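You operate a simulated robot arm through the tools that you are given. There is no shell and no other tool.

Carry out the task below with a simulated two-armed robot. There is one attempt and no reset: what you move stays moved.

Task
Shake bottles R4 and M3 at 180 rpm till DONE lights.
Fine: leave them in the shaker and turn its dial back to 0. Set down upright: what you pick out.

Only the result counts: the job must be done as asked and must still hold three seconds after the hand-in. Knocking over, shifting, dropping, spilling or breaking anything else fails it.

Robot
Two 7-joint arms with fingered hands on one trunk that stands fixed in place. Base frame: the origin is at the foot of the trunk, x ahead of it, y to its left, z up; the work surface is at about z = 0.8. Units: m, rad, N and s.
The left shoulder is at [0.06, 0.138, 0.922], the right one opposite. With the tool pointing down near the work surface each hand reaches from about 0.42 to 0.92 m from the base axis, measured 20 degrees to its own side. Payload 4 kg a hand.
The TCP of each hand is the grasp point between the finger pads, 0.036 m short of the fingertips. In the tool frame z runs along the fingers and y along their closing line. The gripper opens to 0.12 m. The gripper's body begins 0.042 m behind the TCP. The gripper is a hand of 5 fingers: y runs from the thumb to the fingers, the wrist lies at [-0.015, -0.109, -0.2] in the tool frame, and closing takes about 1.5 s.
Orientation is that of the tool frame in the base frame, as [roll, pitch, yaw] about the fixed x, y, z axes, in that order (R = Rz(yaw) Ry(pitch) Rx(roll)). With the fingers straight down and the wrist toward the robot, the tool's x, y and z point along [0, 1, 0], [1, 0, 0] and [0, 0, -1] of the base frame.

Tools
- The arms move only by the tool nudge_tool. It takes "left_plan", "right_plan" or both (then of equal length, played together; a hand with none holds still); each is a list of rows, each a list of 3 entries, a list of its own where there are three numbers: the opening, from 0 (shut) to 1 (fully open), then the shift along the tool's x, y, z in mm, then the turn, a rotation vector about the tool's x, y, z in rad. In form: [[jaw, [x, y, z], [wx, wy, wz]], ...]. A call has 1 to 20 rows; each row shifts and turns the commanded pose from where the row before left it, along the tool's axes as they then stand. Rows are played at 5 a second. More than 0.05 m and 0.15 rad between two rows, or a gripper value outside its range, and nothing of the call is played. A pose out of reach is approached as far as the arm can. The call stops where the force on the tool passes 80 N (or 10 N more than at its start, if that is more) or the arm is blocked; 0.2 s more then pass. Each finger travels about 0.153 m/s and halts on what it meets, pressing with about 30 N; the grip force reading is that of the motor and also rises with nothing between the fingers. The clock runs only during rows and for 0.2 s after the last one: add rows that do not move to give the fingers time. The reply holds the time, the measured pose of the TCP, the force on the tool along the base axes, the opening and the grip force, in the units named above and with some noise, with the torque about the TCP (base axes, N m) and any sound that the robot's microphone picked up, and new pictures: "show" is both (left out), scene, wrist or none (wrist: the cameras of the hands that moved).
- Cameras (640 x 400 px; columns grow to the right, rows downward): "scene" is now at [0.0562, 0.0064, 1.5605]; the picture's right is [0.09, -1.00, 0.00], its down [-0.63, -0.05, -0.77] and it looks along [0.77, 0.07, -0.64] (base axes); focal length 331 px, centre (320, 200). "left" rides on the left gripper at [-0.069, -0.079, -0.131] in its tool frame; the picture's right is [-0.79, -0.29, 0.55], its down [0.55, -0.74, 0.40] and it looks along [0.29, 0.61, 0.74] (tool axes); focal length 222 px, centre (320, 200). "right" rides on the right gripper at [0.069, -0.079, -0.131] in its tool frame; the picture's right is [-0.79, 0.29, -0.55], its down [-0.55, -0.74, 0.40] and it looks along [-0.29, 0.61, 0.74] (tool axes); focal length 222 px, centre (320, 200). There is no depth. A picture from a camera that has moved, and an enlarged one, comes with that camera's place and axes in the base frame and with its lens.
- raise_lower(by): slides the trunk up (or, below 0, down) by that many m; the arms and the scene camera ride with it, the base frame stays. It gives what a move gives, with no picture.
- set_grasp(shape, hand): the hand has 5 fingers and takes this shape, open, in about a second: jaw (thumb against the fingers, like two jaws); tri (thumb and two fingers); tip (a fingertip pinch); poke (one finger out to press); point (the index stretched); flat (the hand flat); cup (the hand cupped); fist (a fist). The gripper value then closes the fingers along that shape, each until it touches; the sizes above hold for jaw. It gives what a move gives, with no picture.
- turn_head(pan, tilt): turns the head with the scene camera to pan (to the left, within 1.501 rad either way) and tilt (down, from -0.506 to 1.204), counted from straight ahead of the robot. It gives what a move gives, and a new picture of the scene camera.
- enlarge(camera, box): a new picture of the part [left, top, right, bottom] of that camera's present view, enlarged. No time passes.
- sign_off(): hands the job in; it is judged then, once.

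Nothing tells you positions but the pictures and the camera data. Unless the task says otherwise, let go and move clear before handing in.

The tools are called as name(argument=value, ...) on one line, values as JSON. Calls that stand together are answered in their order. nudge_tool: Moves the arms, as the interface text tells. Its arguments: {"type":"object","properties":{"left_plan":{"type":"array"},"right_plan":{"type":"array"},"show":{"type":"string","enum":["both","scene","wrist","none"]}},"required":[]} The other tools are called the same way: raise_lower (by) slides the trunk up or down; set_grasp (shape, hand) gives the hand a shape; turn_head (pan, tilt) turns the head that bears the scene camera; enlarge (camera, box) takes an enlarged picture of a part of a camera's view; sign_off () hands the job in.

At the start:

```text
time_s: 0.0
left_tool_pos: [0.4888, 0.253, 1.145]
left_tool_rot: [-3.139, 0.0, 1.571]
left_force: [-0.1, 0.0, 0.3]
left_wrist_torque: [0.0, 0.03, 0.0]
left_width: 0.1197
left_finger_force: 0.1
left_shape: jaw
right_tool_pos: [0.5209, -0.1758, 1.1833]
right_tool_rot: [-3.141, 0.001, 1.573]
right_force: [-0.2, -0.1, -0.5]
right_wrist_torque: [0.01, -0.03, 0.0]
right_width: 0.1194
right_finger_force: 0.1
right_shape: jaw
trunk travel left (down, up): [-0.5, 0.09]
head pan, tilt: [0.086, 0.689]
```

scene: 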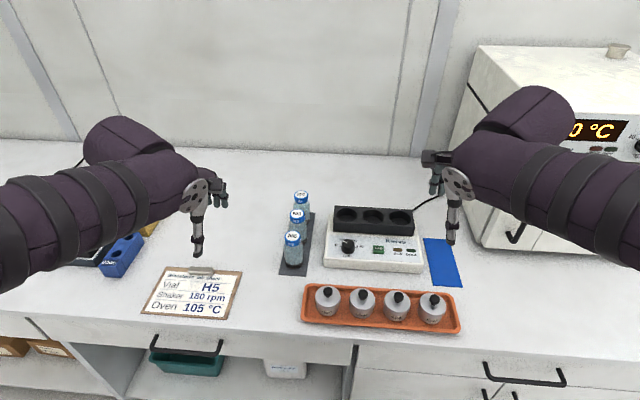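
right: 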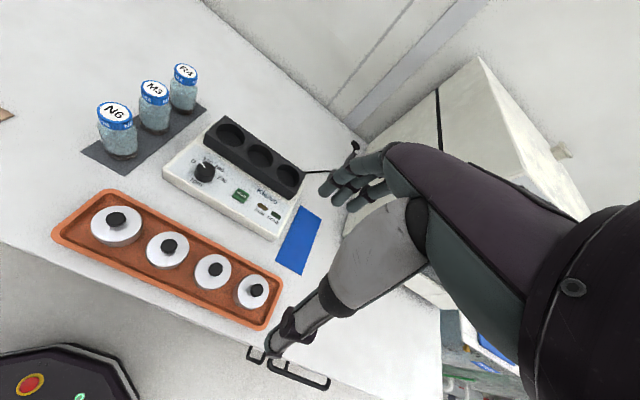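
left: 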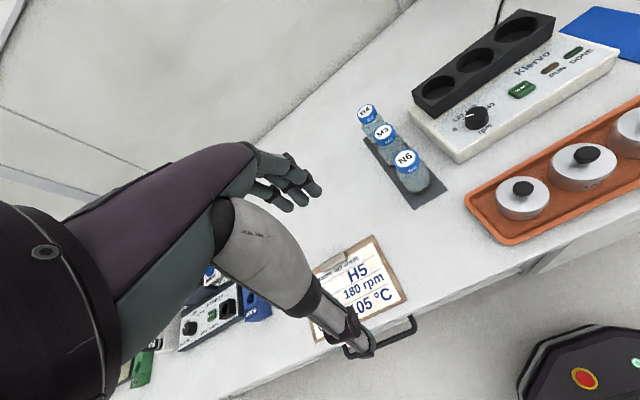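

I see three bottles on a dark mat in a row (N6 nearest, M3 in the middle, R4 farthest), a shaker with three wells and a dial to their right, and a tray of weights in front. I'll look closer before I move anything.

enlarge(camera="scene", box=[260, 170, 480, 308])

enlarge(camera="right", box=[70, 50, 350, 225])

enlarge(camera="left", box=[340, 0, 640, 188])

```text
2.90 times, centred on (370, 239) of scene
camera zoom: at [0.0562, 0.0064, 1.5605], right [0.09, -1.0, 0.0], down [-0.63, -0.05, -0.77], along [0.77, 0.07, -0.64], focal length 959 px, centre (175, 87)
```

zoom: 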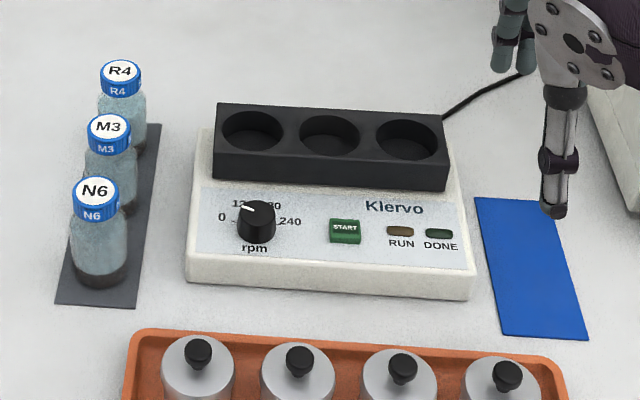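

```text
2.29 times, centred on (210, 138) of right
camera zoom: at [0.44, -0.1083, 1.3146], right [0.29, -0.78, 0.55], down [-0.73, -0.55, -0.4], along [0.61, -0.29, -0.74], focal length 508 px, centre (571, 343)
```

zoom: 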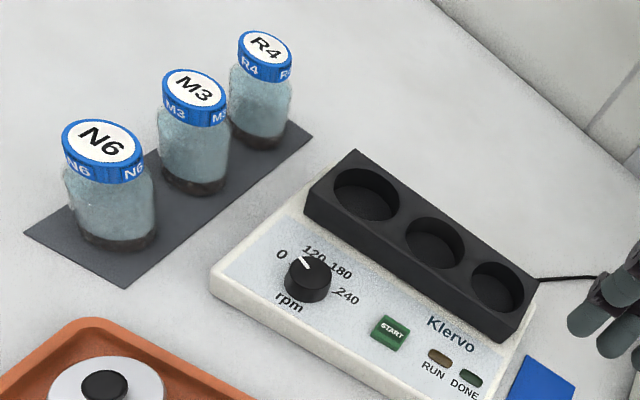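

```text
2.13 times, centred on (490, 94) of left
camera zoom: at [0.4107, 0.1834, 1.2776], right [-0.29, -0.79, -0.55], down [-0.74, 0.55, -0.4], along [0.61, 0.29, -0.74], focal length 473 px, centre (-42, 426)
```

zoom: 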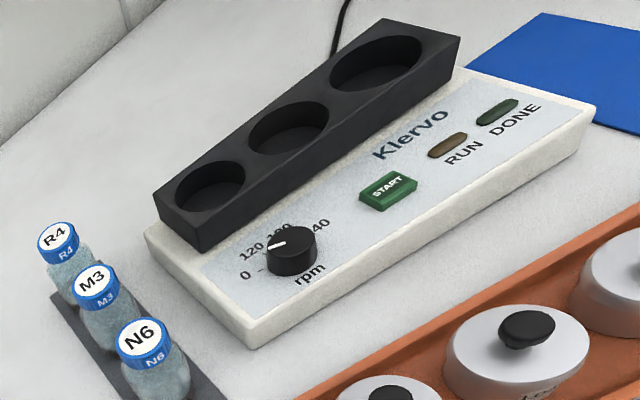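

The bottles seem to be in a row at about x 0.68, 0.77 and 0.86, y 0.136. The wells look to be near x 0.83 and the dial near (0.72, -0.02). Next I'll zoom in to measure these places and read the dial scale.

enlarge(camera="scene", box=[320, 228, 376, 263])

enlarge(camera="scene", box=[265, 180, 345, 230])

enlarge(camera="scene", box=[265, 220, 345, 270])

enlarge(camera="scene", box=[322, 195, 434, 265])

enlarge(camera="right", box=[180, 145, 260, 195])

enlarge(camera="left", box=[340, 90, 452, 160])

```text
11.43 times, centred on (348, 246) of scene
camera zoom: at [0.0562, 0.0064, 1.5605], right [0.09, -1.0, 0.0], down [-0.63, -0.05, -0.77], along [0.77, 0.07, -0.64], focal length 3782 px, centre (0, -320)
```

zoom: 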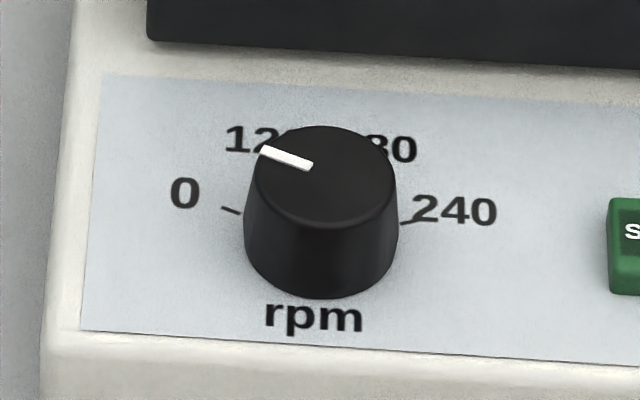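

```text
8.00 times, centred on (305, 205) of scene
camera zoom: at [0.0562, 0.0064, 1.5605], right [0.09, -1.0, 0.0], down [-0.63, -0.05, -0.77], along [0.77, 0.07, -0.64], focal length 2648 px, centre (440, 160)
```

zoom: 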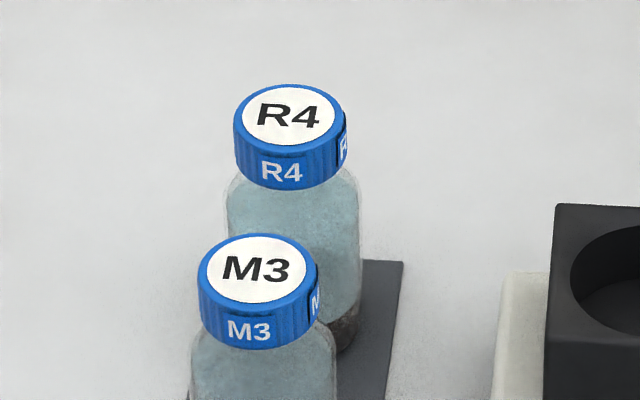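

```text
8.00 times, centred on (305, 245) of scene
camera zoom: at [0.0562, 0.0064, 1.5605], right [0.09, -1.0, 0.0], down [-0.63, -0.05, -0.77], along [0.77, 0.07, -0.64], focal length 2648 px, centre (440, -160)
```

zoom: 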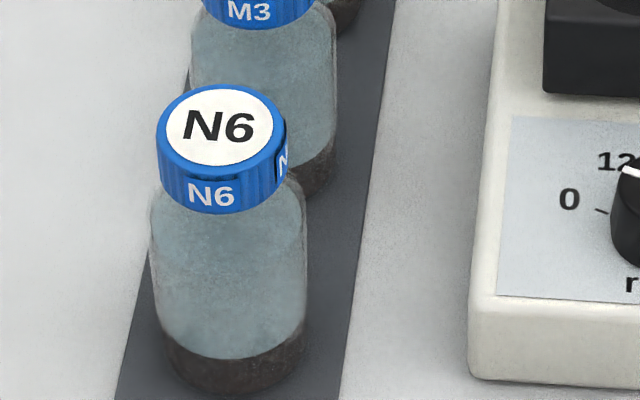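

```text
5.71 times, centred on (378, 230) of scene
camera zoom: at [0.0562, 0.0064, 1.5605], right [0.09, -1.0, 0.0], down [-0.63, -0.05, -0.77], along [0.77, 0.07, -0.64], focal length 1891 px, centre (-11, 29)
```

zoom: 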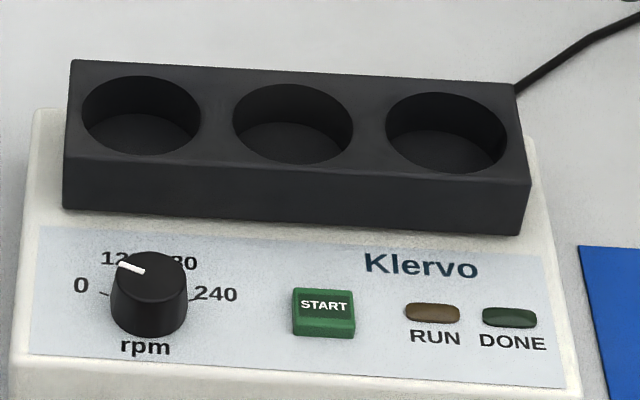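

```text
8.00 times, centred on (220, 170) of right
camera zoom: at [0.44, -0.1083, 1.3146], right [0.29, -0.78, 0.55], down [-0.73, -0.55, -0.4], along [0.61, -0.29, -0.74], focal length 1777 px, centre (1120, 440)
```

zoom: 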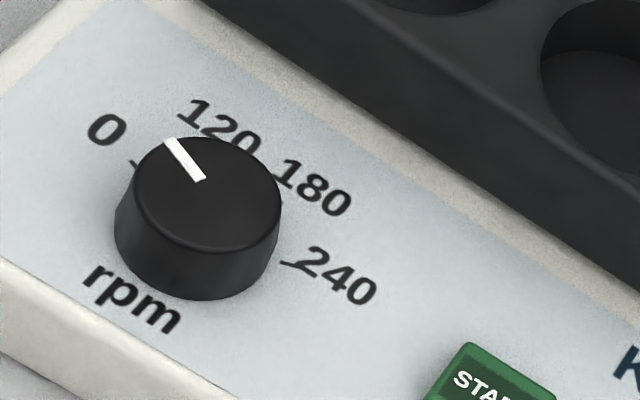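

```text
5.71 times, centred on (396, 125) of left
camera zoom: at [0.4107, 0.1834, 1.2776], right [-0.29, -0.79, -0.55], down [-0.74, 0.55, -0.4], along [0.61, 0.29, -0.74], focal length 1269 px, centre (-114, 629)
```

zoom: 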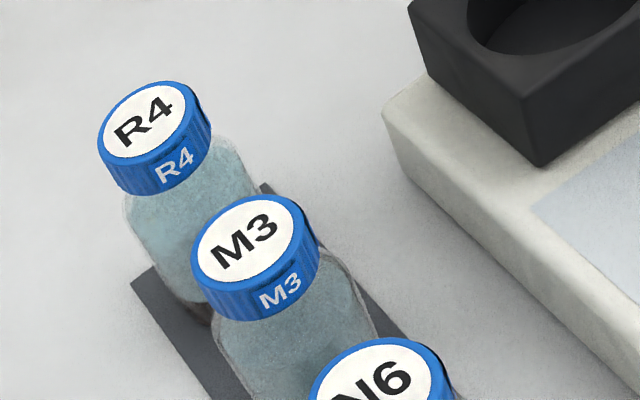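

I make the dial to be at 0, with four stops (0, 120, 180, 240) about 48° apart, so 180 is about 96° clockwise from here. Now I'll raise the trunk to gain reach, then bring the left hand over R4 with the fingers partly open.

raise_lower(by=0.085)

```text
time_s: 1.2
left_tool_pos: [0.4887, 0.2528, 1.2309]
left_tool_rot: [3.141, 0.0, 1.572]
left_force: [-0.4, -0.2, -0.6]
left_wrist_torque: [-0.04, 0.01, -0.04]
left_width: 0.12
left_finger_force: 0.0
left_shape: jaw
right_tool_pos: [0.5212, -0.1759, 1.2693]
right_tool_rot: [-3.141, 0.002, 1.573]
right_force: [0.4, -0.1, -0.1]
right_wrist_torque: [-0.01, -0.01, -0.03]
right_width: 0.1198
right_finger_force: 0.0
right_shape: jaw
trunk travel left (down, up): [-0.585, 0.005]
head pan, tilt: [0.086, 0.689]
```

The trunk is up 0.085 m. I'll take fresh zoomed views from the higher camera so I can triangulate the bottles and wells again.

enlarge(camera="scene", box=[265, 200, 361, 260])

enlarge(camera="scene", box=[322, 215, 434, 285])

enlarge(camera="left", box=[340, 90, 500, 190])

```text
6.67 times, centred on (313, 230) of scene
camera zoom: at [0.0563, 0.0064, 1.6455], right [0.09, -1.0, 0.0], down [-0.63, -0.05, -0.77], along [0.77, 0.07, -0.64], focal length 2206 px, centre (367, 0)
```

zoom: 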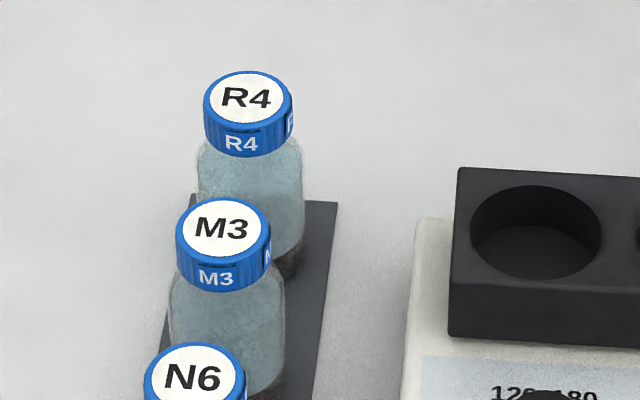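

```text
5.71 times, centred on (378, 250) of scene
camera zoom: at [0.0563, 0.0064, 1.6455], right [0.09, -1.0, 0.0], down [-0.63, -0.05, -0.77], along [0.77, 0.07, -0.64], focal length 1891 px, centre (-11, -86)
```

zoom: 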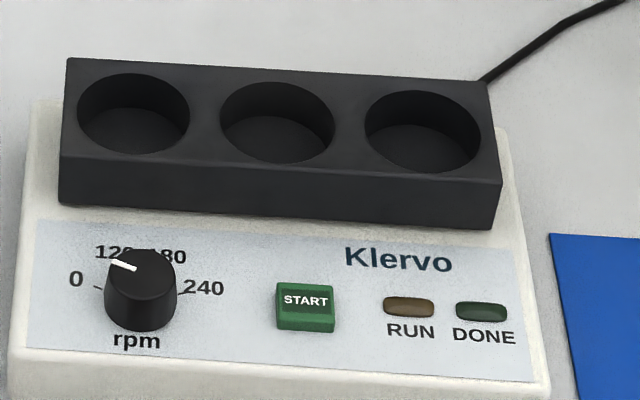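

```text
4.00 times, centred on (420, 140) of left
camera zoom: at [0.4108, 0.1834, 1.3625], right [-0.29, -0.79, -0.55], down [-0.74, 0.55, -0.4], along [0.61, 0.29, -0.74], focal length 888 px, centre (-80, 440)
```

zoom: 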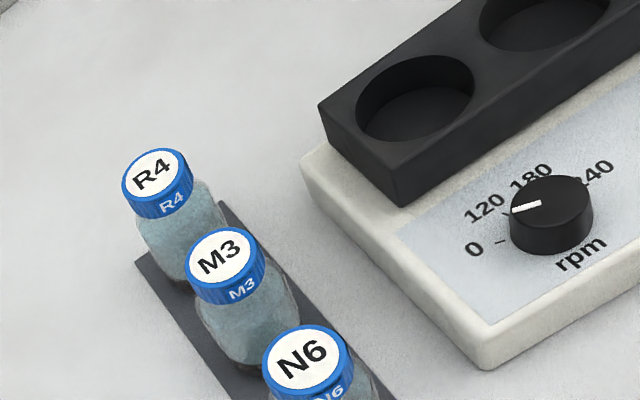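

I put R4's cap at about (0.860, 0.135, 0.911), and both views agree to within a few mm. Next I'll move the left hand to hover about 0.1 m above it, with the opening at about 0.08 m.

nudge_tool(left_plan=[[0.67, [-11.7, 37.1, 22.1], [0, 0, 0]], [0.67, [-11.7, 37.1, 22.1], [0, 0, 0]], [0.67, [-11.7, 37.1, 22.1], [0, 0, 0]], [0.67, [-11.7, 37.1, 22.1], [0, 0, 0]], [0.67, [-11.7, 37.1, 22.1], [0, 0, 0]], [0.67, [-11.7, 37.1, 22.1], [0, 0, 0]], [0.67, [-11.7, 37.1, 22.1], [0, 0, 0]], [0.67, [-11.7, 37.1, 22.1], [0, 0, 0]], [0.67, [-11.7, 37.1, 22.1], [0, 0, 0]], [0.67, [-11.7, 37.1, 22.1], [0, 0, 0]], [0.67, [0, 0, 0], [0, 0, 0]], [0.67, [0, 0, 0], [0, 0, 0]]], show="both")

```text
time_s: 3.8
left_tool_pos: [0.8605, 0.1361, 1.0061]
left_tool_rot: [-3.14, -0.001, 1.571]
left_force: [1.1, -1.4, 0.1]
left_wrist_torque: [0.03, -0.01, 0.01]
left_width: 0.0806
left_finger_force: 0.0
left_shape: jaw
right_tool_pos: [0.5212, -0.1767, 1.2686]
right_tool_rot: [-3.14, 0.001, 1.573]
right_force: [0.6, 0.5, -0.6]
right_wrist_torque: [-0.02, -0.02, -0.03]
right_width: 0.1197
right_finger_force: 0.0
right_shape: jaw
trunk travel left (down, up): [-0.585, 0.005]
head pan, tilt: [0.086, 0.689]
camera scene: at [0.057, 0.0062, 1.6455], right [0.09, -1.0, 0.0], down [-0.63, -0.05, -0.77], along [0.77, 0.07, -0.64], focal length 331 px, centre (320, 200)
camera left: at [0.7828, 0.0667, 1.1387], right [-0.29, -0.79, -0.55], down [-0.74, 0.55, -0.4], along [0.61, 0.29, -0.74], focal length 222 px, centre (320, 200)
```

scene: 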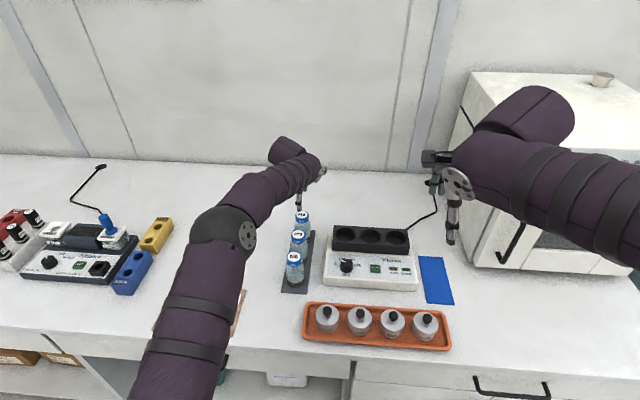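
left: 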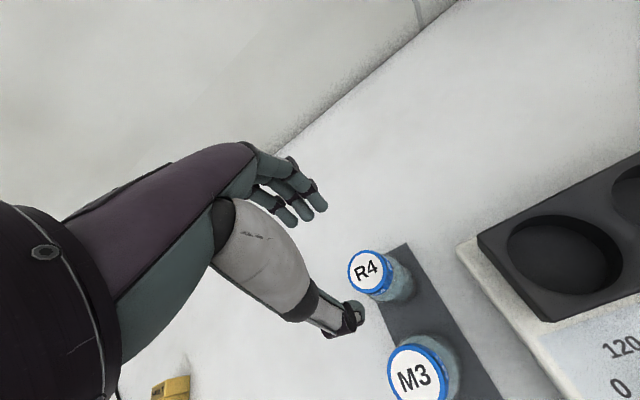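

The left hand is hovering over R4 and the cap shows nearly below the grasp point. I'll zoom in on both views to find the remaining offset.

enlarge(camera="left", box=[330, 230, 458, 310])

enlarge(camera="scene", box=[260, 150, 356, 210])

enlarge(camera="scene", box=[272, 200, 336, 240])

```text
5.00 times, centred on (394, 270) of left
camera zoom: at [0.7828, 0.0667, 1.1387], right [-0.29, -0.79, -0.55], down [-0.74, 0.55, -0.4], along [0.61, 0.29, -0.74], focal length 1111 px, centre (-50, -150)
```

zoom: 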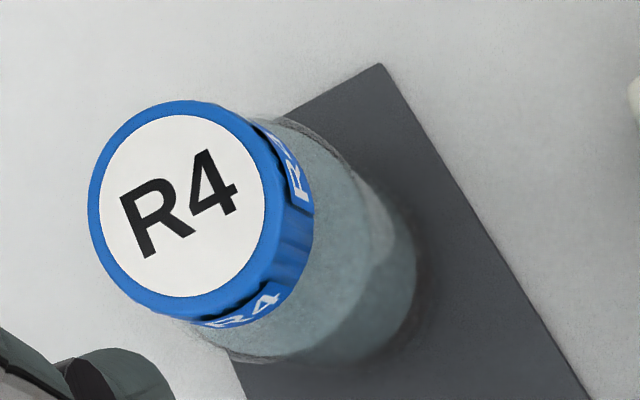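

```text
6.67 times, centred on (308, 180) of scene
camera zoom: at [0.057, 0.0062, 1.6455], right [0.09, -1.0, 0.0], down [-0.63, -0.05, -0.77], along [0.77, 0.07, -0.64], focal length 2206 px, centre (400, 333)
```

zoom: 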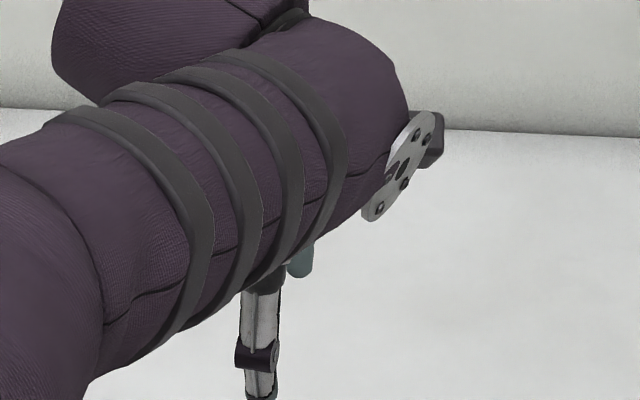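

```text
10.00 times, centred on (304, 220) of scene
camera zoom: at [0.057, 0.0062, 1.6455], right [0.09, -1.0, 0.0], down [-0.63, -0.05, -0.77], along [0.77, 0.07, -0.64], focal length 3309 px, centre (480, 0)
```

zoom: 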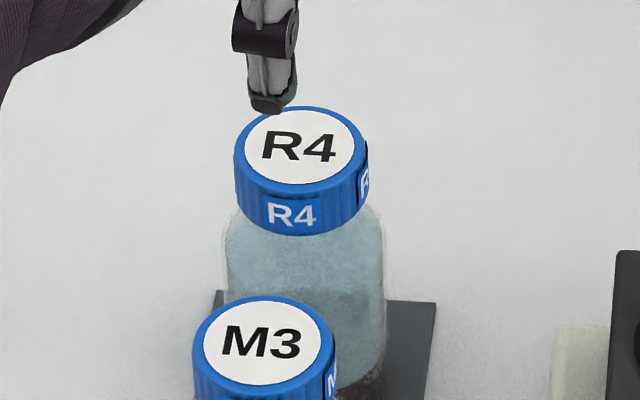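

Taking all the views together, the cap top looks nearer z 0.918 and R4 is at about (0.855, 0.135). I'll correct the position, drop until the fingertips are just above the cap, and check again.

nudge_tool(left_plan=[[0.67, [-1.4, -5.7, 15], [0, 0, 0]], [0.67, [0, 0, 15], [0, 0, 0]], [0.67, [0, 0, 16], [0, 0, 0]], [0.67, [0, 0, 0], [0, 0, 0]], [0.67, [0, 0, 0], [0, 0, 0]]], show="both")

```text
time_s: 5.0
left_tool_pos: [0.857, 0.1361, 0.9617]
left_tool_rot: [-3.141, 0.0, 1.572]
left_force: [0.6, 0.2, -0.5]
left_wrist_torque: [0.01, 0.0, -0.02]
left_width: 0.0808
left_finger_force: 0.0
left_shape: jaw
right_tool_pos: [0.522, -0.1762, 1.27]
right_tool_rot: [-3.141, 0.001, 1.573]
right_force: [-0.7, -0.2, 0.3]
right_wrist_torque: [0.01, 0.03, 0.01]
right_width: 0.1197
right_finger_force: 0.0
right_shape: jaw
trunk travel left (down, up): [-0.585, 0.005]
head pan, tilt: [0.086, 0.689]
camera scene: at [0.0565, 0.0063, 1.6455], right [0.09, -1.0, 0.0], down [-0.63, -0.05, -0.77], along [0.77, 0.07, -0.64], focal length 331 px, centre (320, 200)
camera left: at [0.778, 0.0657, 1.0942], right [-0.29, -0.79, -0.55], down [-0.74, 0.55, -0.4], along [0.61, 0.29, -0.74], focal length 222 px, centre (320, 200)
```

scene: 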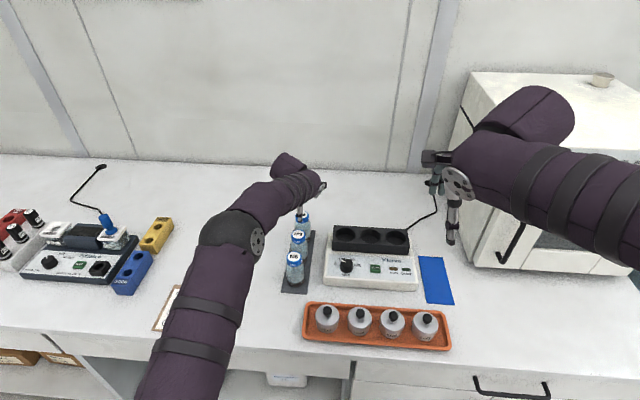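
left: 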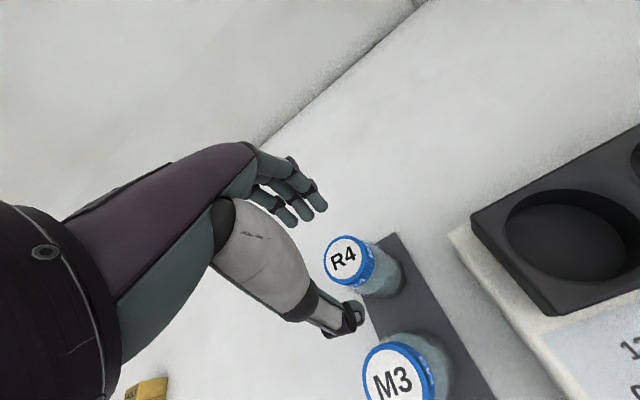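

The fingertips are now about level with the cap top. I'll zoom in to check that the cap is centred between thumb and fingers.

enlarge(camera="left", box=[270, 170, 430, 270])

enlarge(camera="left", box=[310, 225, 406, 285])

enlarge(camera="left", box=[320, 270, 480, 370])

enlarge(camera="scene", box=[272, 200, 336, 240])

```text
4.00 times, centred on (350, 220) of left
camera zoom: at [0.778, 0.0657, 1.0942], right [-0.29, -0.79, -0.55], down [-0.74, 0.55, -0.4], along [0.61, 0.29, -0.74], focal length 888 px, centre (200, 120)
```

zoom: 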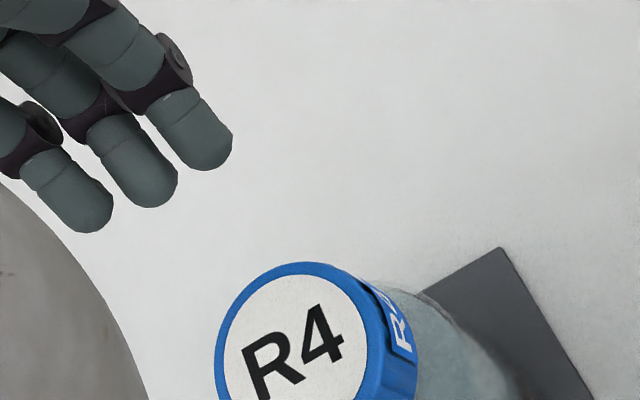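

```text
6.67 times, centred on (358, 255) of left
camera zoom: at [0.778, 0.0657, 1.0942], right [-0.29, -0.79, -0.55], down [-0.74, 0.55, -0.4], along [0.61, 0.29, -0.74], focal length 1481 px, centre (67, -167)
```

zoom: 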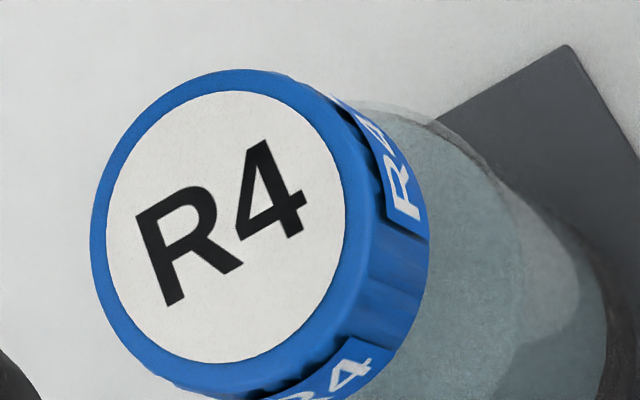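

```text
4.00 times, centred on (400, 320) of left
camera zoom: at [0.778, 0.0657, 1.0942], right [-0.29, -0.79, -0.55], down [-0.74, 0.55, -0.4], along [0.61, 0.29, -0.74], focal length 888 px, centre (0, -280)
```

zoom: 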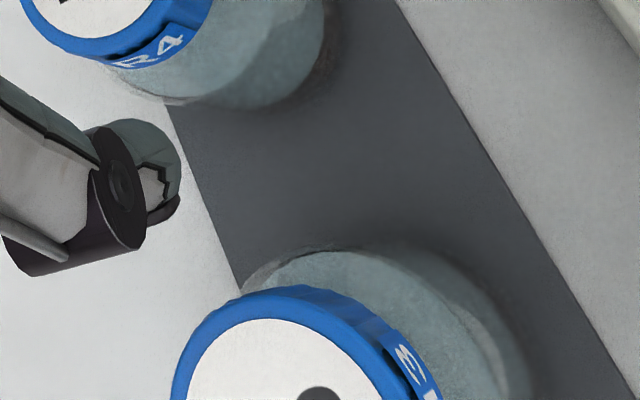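

```text
10.00 times, centred on (304, 220) of scene
camera zoom: at [0.0565, 0.0063, 1.6455], right [0.09, -1.0, 0.0], down [-0.63, -0.05, -0.77], along [0.77, 0.07, -0.64], focal length 3309 px, centre (480, 0)
```

zoom: 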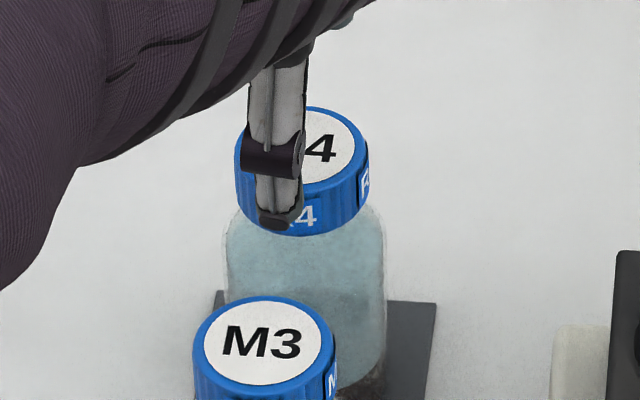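

R4 is about 4 mm nearer than the hand's centre and the sideways error is small. I'll correct that and go down to TCP z of about 0.887, straddling the bottle.

nudge_tool(left_plan=[[0.67, [-1, -4, 0], [0, 0, 0]], [0.67, [0, 0, 15], [0, 0, 0]], [0.67, [0, 0, 15], [0, 0, 0]], [0.67, [0, 0, 15], [0, 0, 0]], [0.67, [0, 0, 15], [0, 0, 0]], [0.67, [0, 0, 14], [0, 0, 0]], [0.67, [0, 0, 0], [0, 0, 0]]], show="both")

enlarge(camera="scene", box=[272, 200, 336, 240])

enlarge(camera="left", box=[230, 150, 430, 275])

```text
time_s: 6.6
left_tool_pos: [0.8515, 0.1323, 0.8886]
left_tool_rot: [3.141, 0.001, 1.57]
left_force: [1.2, -0.6, 0.5]
left_wrist_torque: [0.02, 0.02, 0.07]
left_width: 0.0802
left_finger_force: 0.0
left_shape: jaw
right_tool_pos: [0.5217, -0.1755, 1.2687]
right_tool_rot: [-3.141, 0.0, 1.572]
right_force: [-0.3, -0.3, 0.1]
right_wrist_torque: [0.04, 0.0, 0.01]
right_width: 0.1194
right_finger_force: 0.0
right_shape: jaw
trunk travel left (down, up): [-0.585, 0.005]
head pan, tilt: [0.086, 0.689]
camera scene: at [0.0563, 0.0063, 1.6455], right [0.09, -1.0, 0.0], down [-0.63, -0.05, -0.77], along [0.77, 0.07, -0.64], focal length 331 px, centre (320, 200)
camera left: at [0.772, 0.0632, 1.0205], right [-0.29, -0.79, -0.55], down [-0.74, 0.55, -0.4], along [0.61, 0.29, -0.74], focal length 222 px, centre (320, 200)
```

scene: 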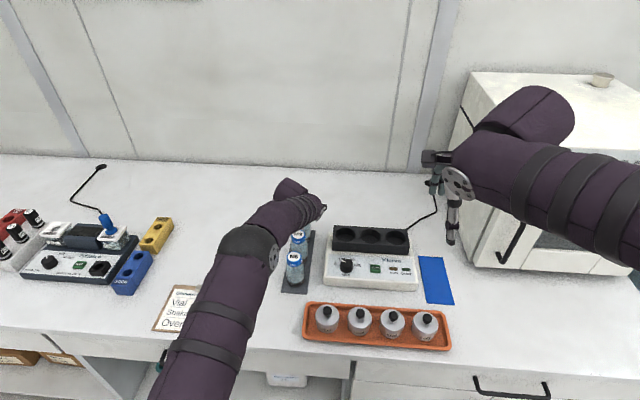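
left: 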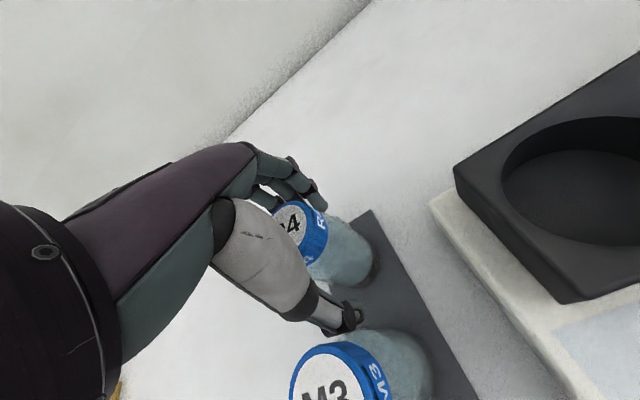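

```text
10.00 times, centred on (304, 220) of scene
camera zoom: at [0.0563, 0.0063, 1.6455], right [0.09, -1.0, 0.0], down [-0.63, -0.05, -0.77], along [0.77, 0.07, -0.64], focal length 3309 px, centre (480, 0)
```

zoom: 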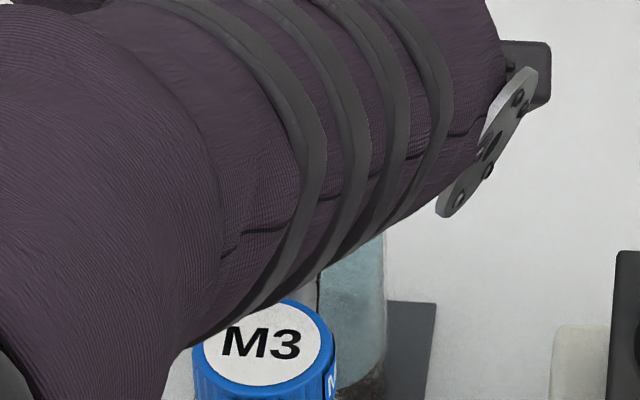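

```text
3.20 times, centred on (330, 212) of left
camera zoom: at [0.772, 0.0632, 1.0205], right [-0.29, -0.79, -0.55], down [-0.74, 0.55, -0.4], along [0.61, 0.29, -0.74], focal length 711 px, centre (288, 160)
```

zoom: 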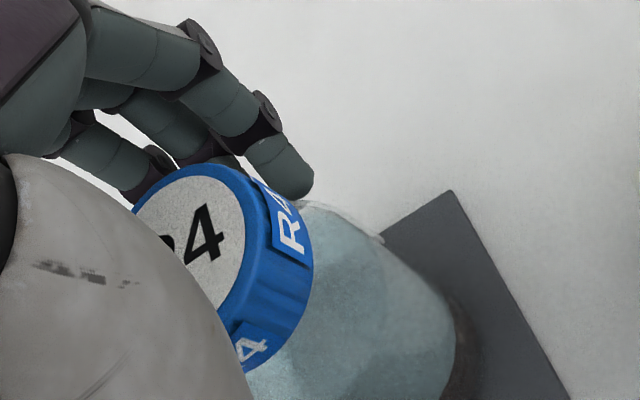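

The thumb is in the gap before R4 and the fingers are behind it, with nothing touched. Now I'll close on the bottle.

nudge_tool(left_plan=[[0.5, [0, 0, 0], [0, 0, 0]], [0.4, [0, 0, 0], [0, 0, 0]], [0.2, [0, 0, 0], [0, 0, 0]], [0.0, [0, 0, 0], [0, 0, 0]], [0.0, [0, 0, 0], [0, 0, 0]], [0.0, [0, 0, 0], [0, 0, 0]], [0.0, [0, 0, 0], [0, 0, 0]]], show="wrist")

enlarge(camera="left", box=[230, 150, 430, 275])

```text
time_s: 8.2
left_tool_pos: [0.8511, 0.1324, 0.8885]
left_tool_rot: [3.141, 0.001, 1.571]
left_force: [0.3, -0.1, -0.7]
left_wrist_torque: [-0.02, 0.03, -0.02]
left_width: 0.0487
left_finger_force: 29.7
left_shape: jaw
right_tool_pos: [0.52, -0.1762, 1.2689]
right_tool_rot: [-3.14, -0.002, 1.572]
right_force: [0.3, 0.2, -0.3]
right_wrist_torque: [0.03, 0.02, 0.03]
right_width: 0.1196
right_finger_force: 0.0
right_shape: jaw
trunk travel left (down, up): [-0.585, 0.005]
head pan, tilt: [0.086, 0.689]
camera left: at [0.7721, 0.0634, 1.0203], right [-0.29, -0.79, -0.55], down [-0.74, 0.55, -0.4], along [0.61, 0.29, -0.74], focal length 222 px, centre (320, 200)
```

left: 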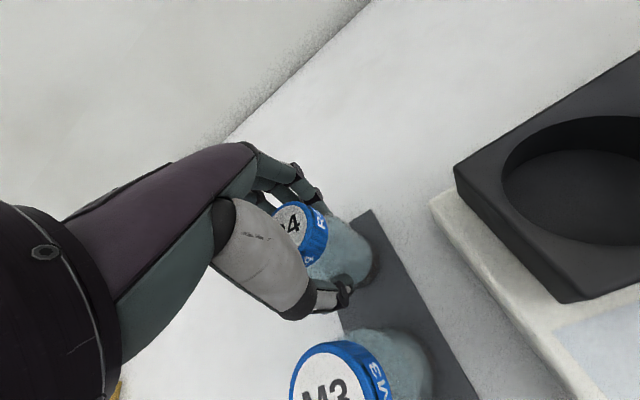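

```text
3.20 times, centred on (330, 212) of left
camera zoom: at [0.7721, 0.0634, 1.0203], right [-0.29, -0.79, -0.55], down [-0.74, 0.55, -0.4], along [0.61, 0.29, -0.74], focal length 711 px, centre (288, 160)
```

zoom: 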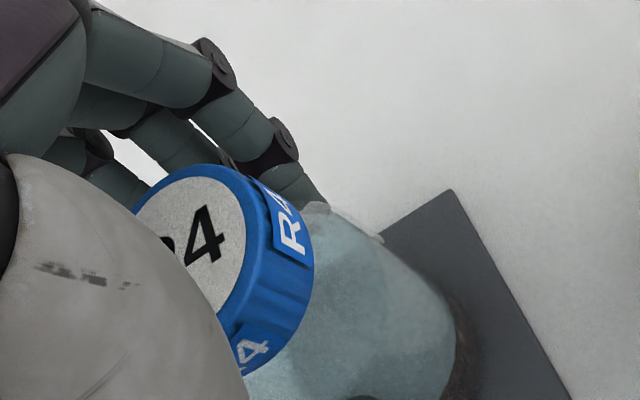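

The grip has stopped on the bottle at 0.049 m with 30 N. I'll lift a little and check that it holds.

nudge_tool(left_plan=[[0.0, [0, 0, -8], [0, 0, 0]], [0.0, [0, 0, -10], [0, 0, 0]], [0.0, [0, 0, -12], [0, 0, 0]], [0.0, [0, 0, 0], [0, 0, 0]]], show="both")

enlarge(camera="left", box=[230, 150, 430, 275])

enlarge(camera="scene", box=[256, 180, 352, 240])

```text
time_s: 9.2
left_tool_pos: [0.8514, 0.1335, 0.9183]
left_tool_rot: [-3.14, 0.0, 1.574]
left_force: [0.9, -0.2, -3.6]
left_wrist_torque: [-0.03, 0.01, 0.02]
left_width: 0.0487
left_finger_force: 30.3
left_shape: jaw
right_tool_pos: [0.5212, -0.1762, 1.2687]
right_tool_rot: [3.141, 0.001, 1.573]
right_force: [0.0, 0.5, 0.9]
right_wrist_torque: [-0.01, -0.01, 0.03]
right_width: 0.1196
right_finger_force: 0.1
right_shape: jaw
trunk travel left (down, up): [-0.585, 0.005]
head pan, tilt: [0.086, 0.689]
camera scene: at [0.0569, 0.0064, 1.6455], right [0.09, -1.0, 0.0], down [-0.63, -0.05, -0.77], along [0.77, 0.07, -0.64], focal length 331 px, centre (320, 200)
camera left: at [0.7726, 0.0636, 1.0509], right [-0.29, -0.79, -0.55], down [-0.74, 0.55, -0.4], along [0.61, 0.29, -0.74], focal length 222 px, centre (320, 200)
```

scene: 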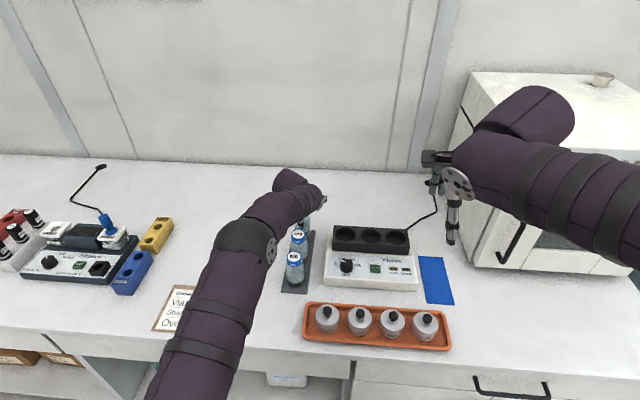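
left: 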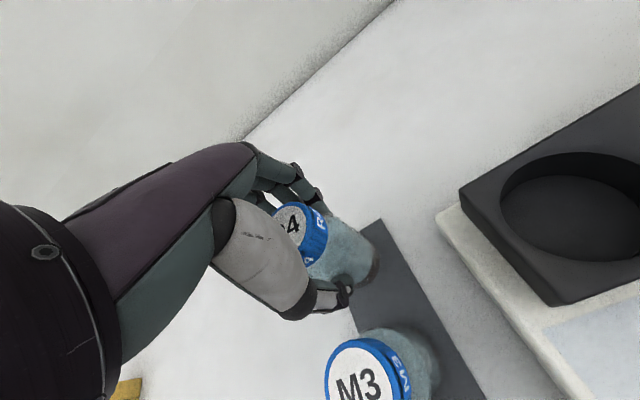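

```text
3.20 times, centred on (330, 212) of left
camera zoom: at [0.7726, 0.0636, 1.0509], right [-0.29, -0.79, -0.55], down [-0.74, 0.55, -0.4], along [0.61, 0.29, -0.74], focal length 711 px, centre (288, 160)
```

zoom: 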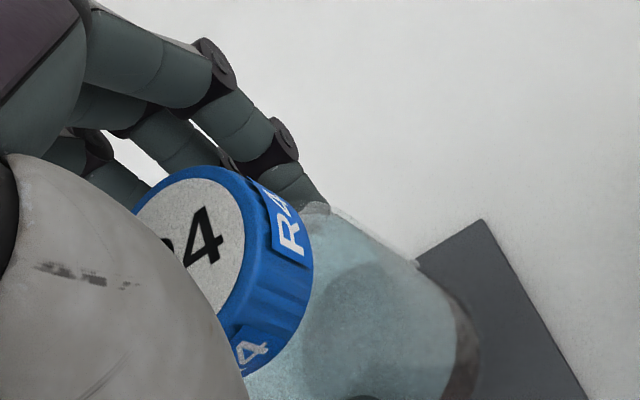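

```text
6.67 times, centred on (304, 210) of scene
camera zoom: at [0.0569, 0.0064, 1.6455], right [0.09, -1.0, 0.0], down [-0.63, -0.05, -0.77], along [0.77, 0.07, -0.64], focal length 2206 px, centre (427, 133)
```

zoom: 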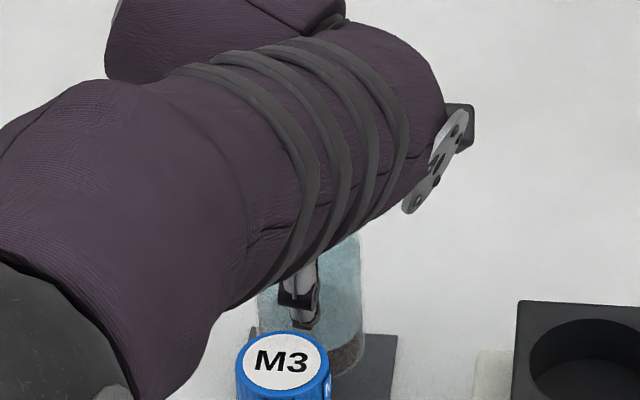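

R4 is off the mat with about 3.5 N of weight and hasn't slipped. I'll lift it clear of the block and move it toward the wells, looking from all three cameras.

nudge_tool(left_plan=[[0.0, [0, 0, -20], [0, 0, 0]], [0.0, [0, 0, -30], [0, 0, 0]], [0.0, [0, 0, -27], [0, 0, 0]], [0.0, [-30, -10, 0], [0, 0, 0]], [0.0, [-35, -10, 0], [0, 0, 0]], [0.0, [-35, -10, 0], [0, 0, 0]], [0.0, [-35, -5, 0], [0, 0, 0]], [0.0, [-25, 0, 0], [0, 0, 0]], [0.0, [0, 0, 0], [0, 0, 0]], [0.0, [0, 0, 0], [0, 0, 0]]], show="both")

enlarge(camera="right", box=[100, 20, 356, 180])

enlarge(camera="scene", box=[300, 190, 428, 270])

```text
time_s: 11.4
left_tool_pos: [0.8141, -0.0256, 0.9982]
left_tool_rot: [-3.141, 0.0, 1.569]
left_force: [-0.2, 0.6, -3.3]
left_wrist_torque: [0.0, -0.04, -0.01]
left_width: 0.0487
left_finger_force: 30.1
left_shape: jaw
right_tool_pos: [0.5214, -0.1768, 1.2691]
right_tool_rot: [-3.14, -0.001, 1.57]
right_force: [-0.1, -0.1, 1.1]
right_wrist_torque: [-0.01, 0.01, -0.02]
right_width: 0.1195
right_finger_force: 0.0
right_shape: jaw
trunk travel left (down, up): [-0.585, 0.005]
head pan, tilt: [0.086, 0.689]
camera scene: at [0.0567, 0.0061, 1.6455], right [0.09, -1.0, 0.0], down [-0.63, -0.05, -0.77], along [0.77, 0.07, -0.64], focal length 331 px, centre (320, 200)
camera left: at [0.7356, -0.095, 1.1291], right [-0.29, -0.78, -0.55], down [-0.74, 0.55, -0.4], along [0.61, 0.29, -0.74], focal length 222 px, centre (320, 200)
```

scene: 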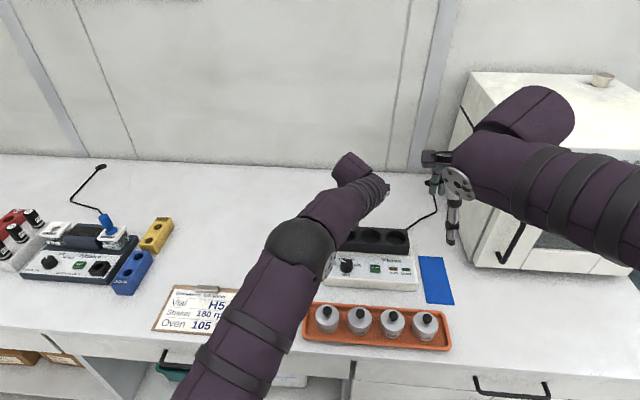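
left: 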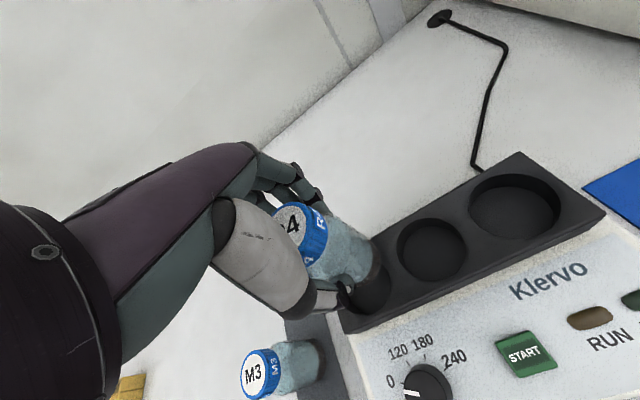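

```text
2.50 times, centred on (228, 100) of right
camera zoom: at [0.4405, -0.1086, 1.3994], right [0.29, -0.78, 0.55], down [-0.73, -0.55, -0.4], along [0.61, -0.28, -0.74], focal length 555 px, centre (550, 450)
```

zoom: 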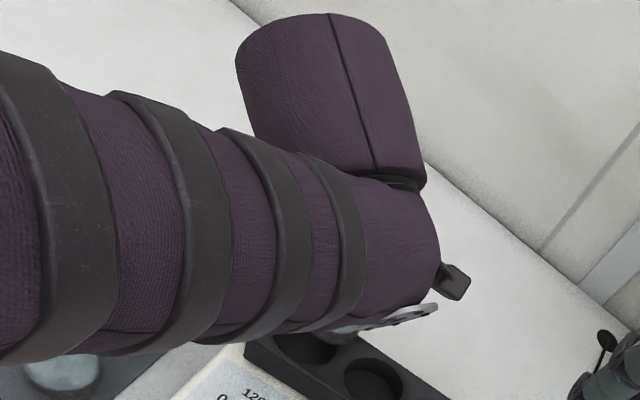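

```text
5.00 times, centred on (364, 230) of scene
camera zoom: at [0.0567, 0.0061, 1.6455], right [0.09, -1.0, 0.0], down [-0.63, -0.05, -0.77], along [0.77, 0.07, -0.64], focal length 1655 px, centre (100, 50)
```

zoom: 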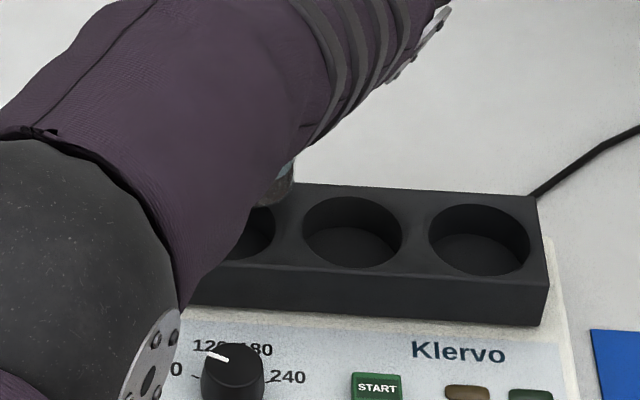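

From the left wrist camera I can see the bottle above well 1, and wells 2 and 3. I'll zoom in there to measure the wells and the bottle's base relative to the hand.

enlarge(camera="left", box=[330, 140, 602, 310])

enlarge(camera="left", box=[260, 190, 452, 310])

```text
2.35 times, centred on (466, 225) of left
camera zoom: at [0.7356, -0.095, 1.1291], right [-0.29, -0.78, -0.55], down [-0.74, 0.55, -0.4], along [0.61, 0.29, -0.74], focal length 523 px, centre (-24, 141)
```

zoom: 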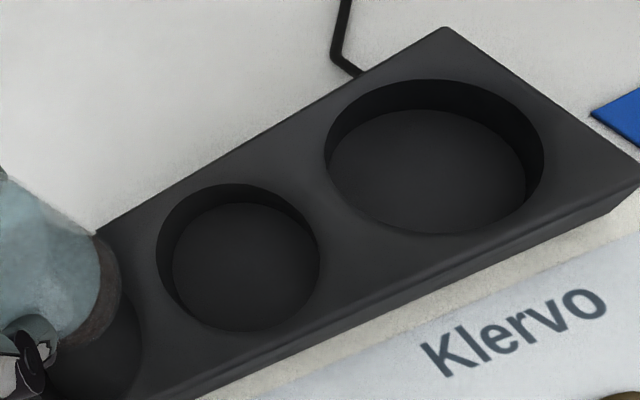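

```text
3.33 times, centred on (356, 250) of left
camera zoom: at [0.7356, -0.095, 1.1291], right [-0.29, -0.78, -0.55], down [-0.74, 0.55, -0.4], along [0.61, 0.29, -0.74], focal length 740 px, centre (200, 33)
```

zoom: 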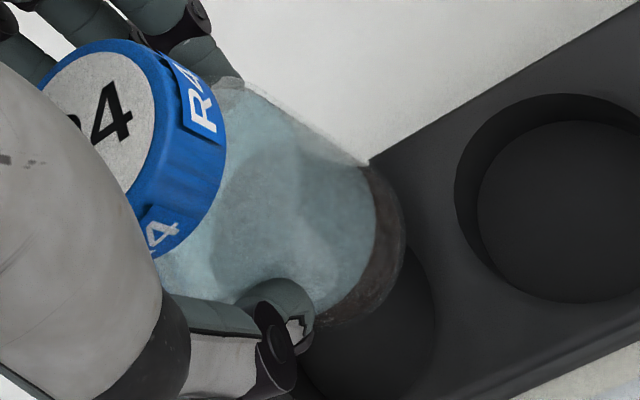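

Relative to the hand, well 2 is about 65 mm to the right and 11 mm nearer. I'll move R4 over well 2 at the same height and check the alignment from the wrist.

nudge_tool(left_plan=[[0.0, [-20, -3.5, 0], [0, 0, 0]], [0.0, [-25, -4, 0], [0, 0, 0]], [0.0, [-20, -3, 0], [0, 0, 0]], [0.0, [0, 0, 0], [0, 0, 0]], [0.0, [0, 0, 0], [0, 0, 0]]], show="both")

enlarge(camera="left", box=[260, 190, 452, 310])

enlarge(camera="scene", box=[300, 190, 428, 270])

```text
time_s: 12.6
left_tool_pos: [0.8058, -0.0921, 0.9971]
left_tool_rot: [3.141, 0.0, 1.572]
left_force: [-1.1, -0.4, -2.1]
left_wrist_torque: [0.0, 0.0, 0.02]
left_width: 0.0487
left_finger_force: 29.9
left_shape: jaw
right_tool_pos: [0.5207, -0.1763, 1.269]
right_tool_rot: [-3.141, 0.0, 1.57]
right_force: [0.4, 0.2, -1.1]
right_wrist_torque: [-0.02, 0.02, 0.01]
right_width: 0.1195
right_finger_force: 0.1
right_shape: jaw
trunk travel left (down, up): [-0.585, 0.005]
head pan, tilt: [0.086, 0.689]
camera scene: at [0.0567, 0.0061, 1.6455], right [0.09, -1.0, 0.0], down [-0.63, -0.05, -0.77], along [0.77, 0.07, -0.64], focal length 331 px, centre (320, 200)
camera left: at [0.7267, -0.161, 1.1282], right [-0.29, -0.78, -0.55], down [-0.74, 0.55, -0.4], along [0.61, 0.29, -0.74], focal length 222 px, centre (320, 200)
```

scene: 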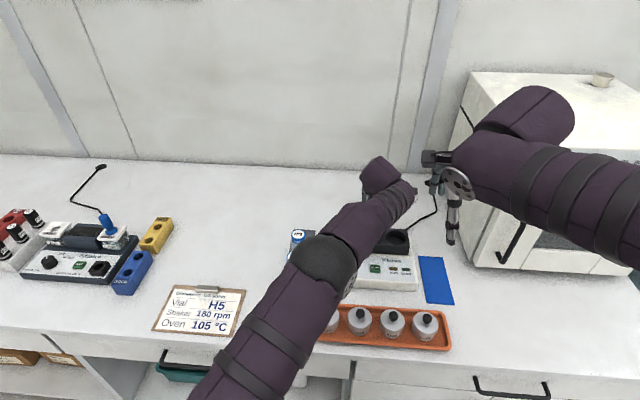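
left: 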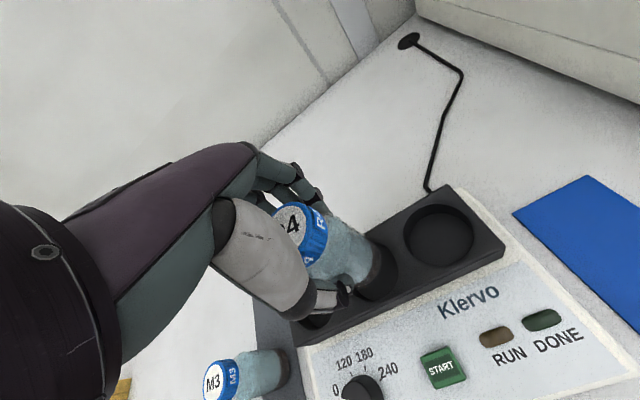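

```text
3.33 times, centred on (356, 250) of left
camera zoom: at [0.7267, -0.161, 1.1282], right [-0.29, -0.78, -0.55], down [-0.74, 0.55, -0.4], along [0.61, 0.29, -0.74], focal length 740 px, centre (200, 33)
```

zoom: 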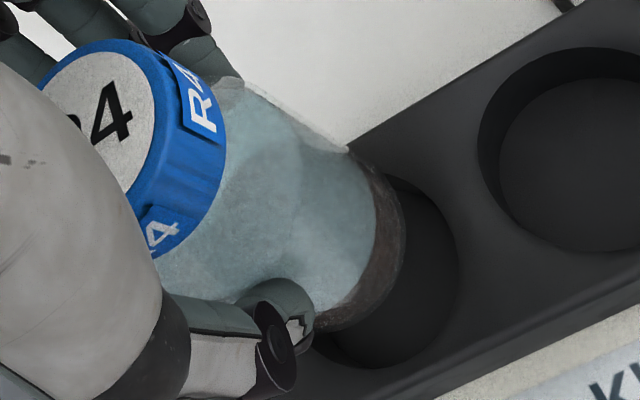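

```text
5.00 times, centred on (364, 230) of scene
camera zoom: at [0.0567, 0.0061, 1.6455], right [0.09, -1.0, 0.0], down [-0.63, -0.05, -0.77], along [0.77, 0.07, -0.64], focal length 1655 px, centre (100, 50)
```

zoom: 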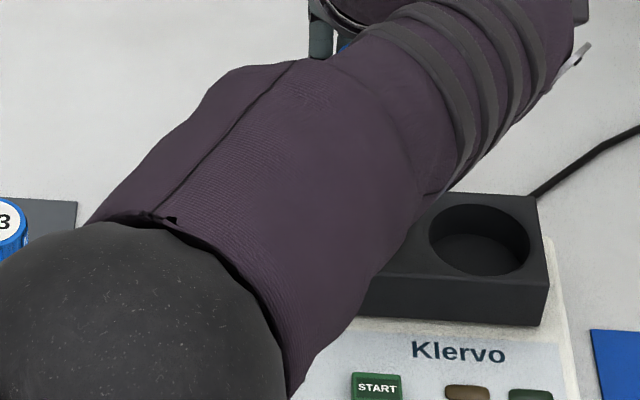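

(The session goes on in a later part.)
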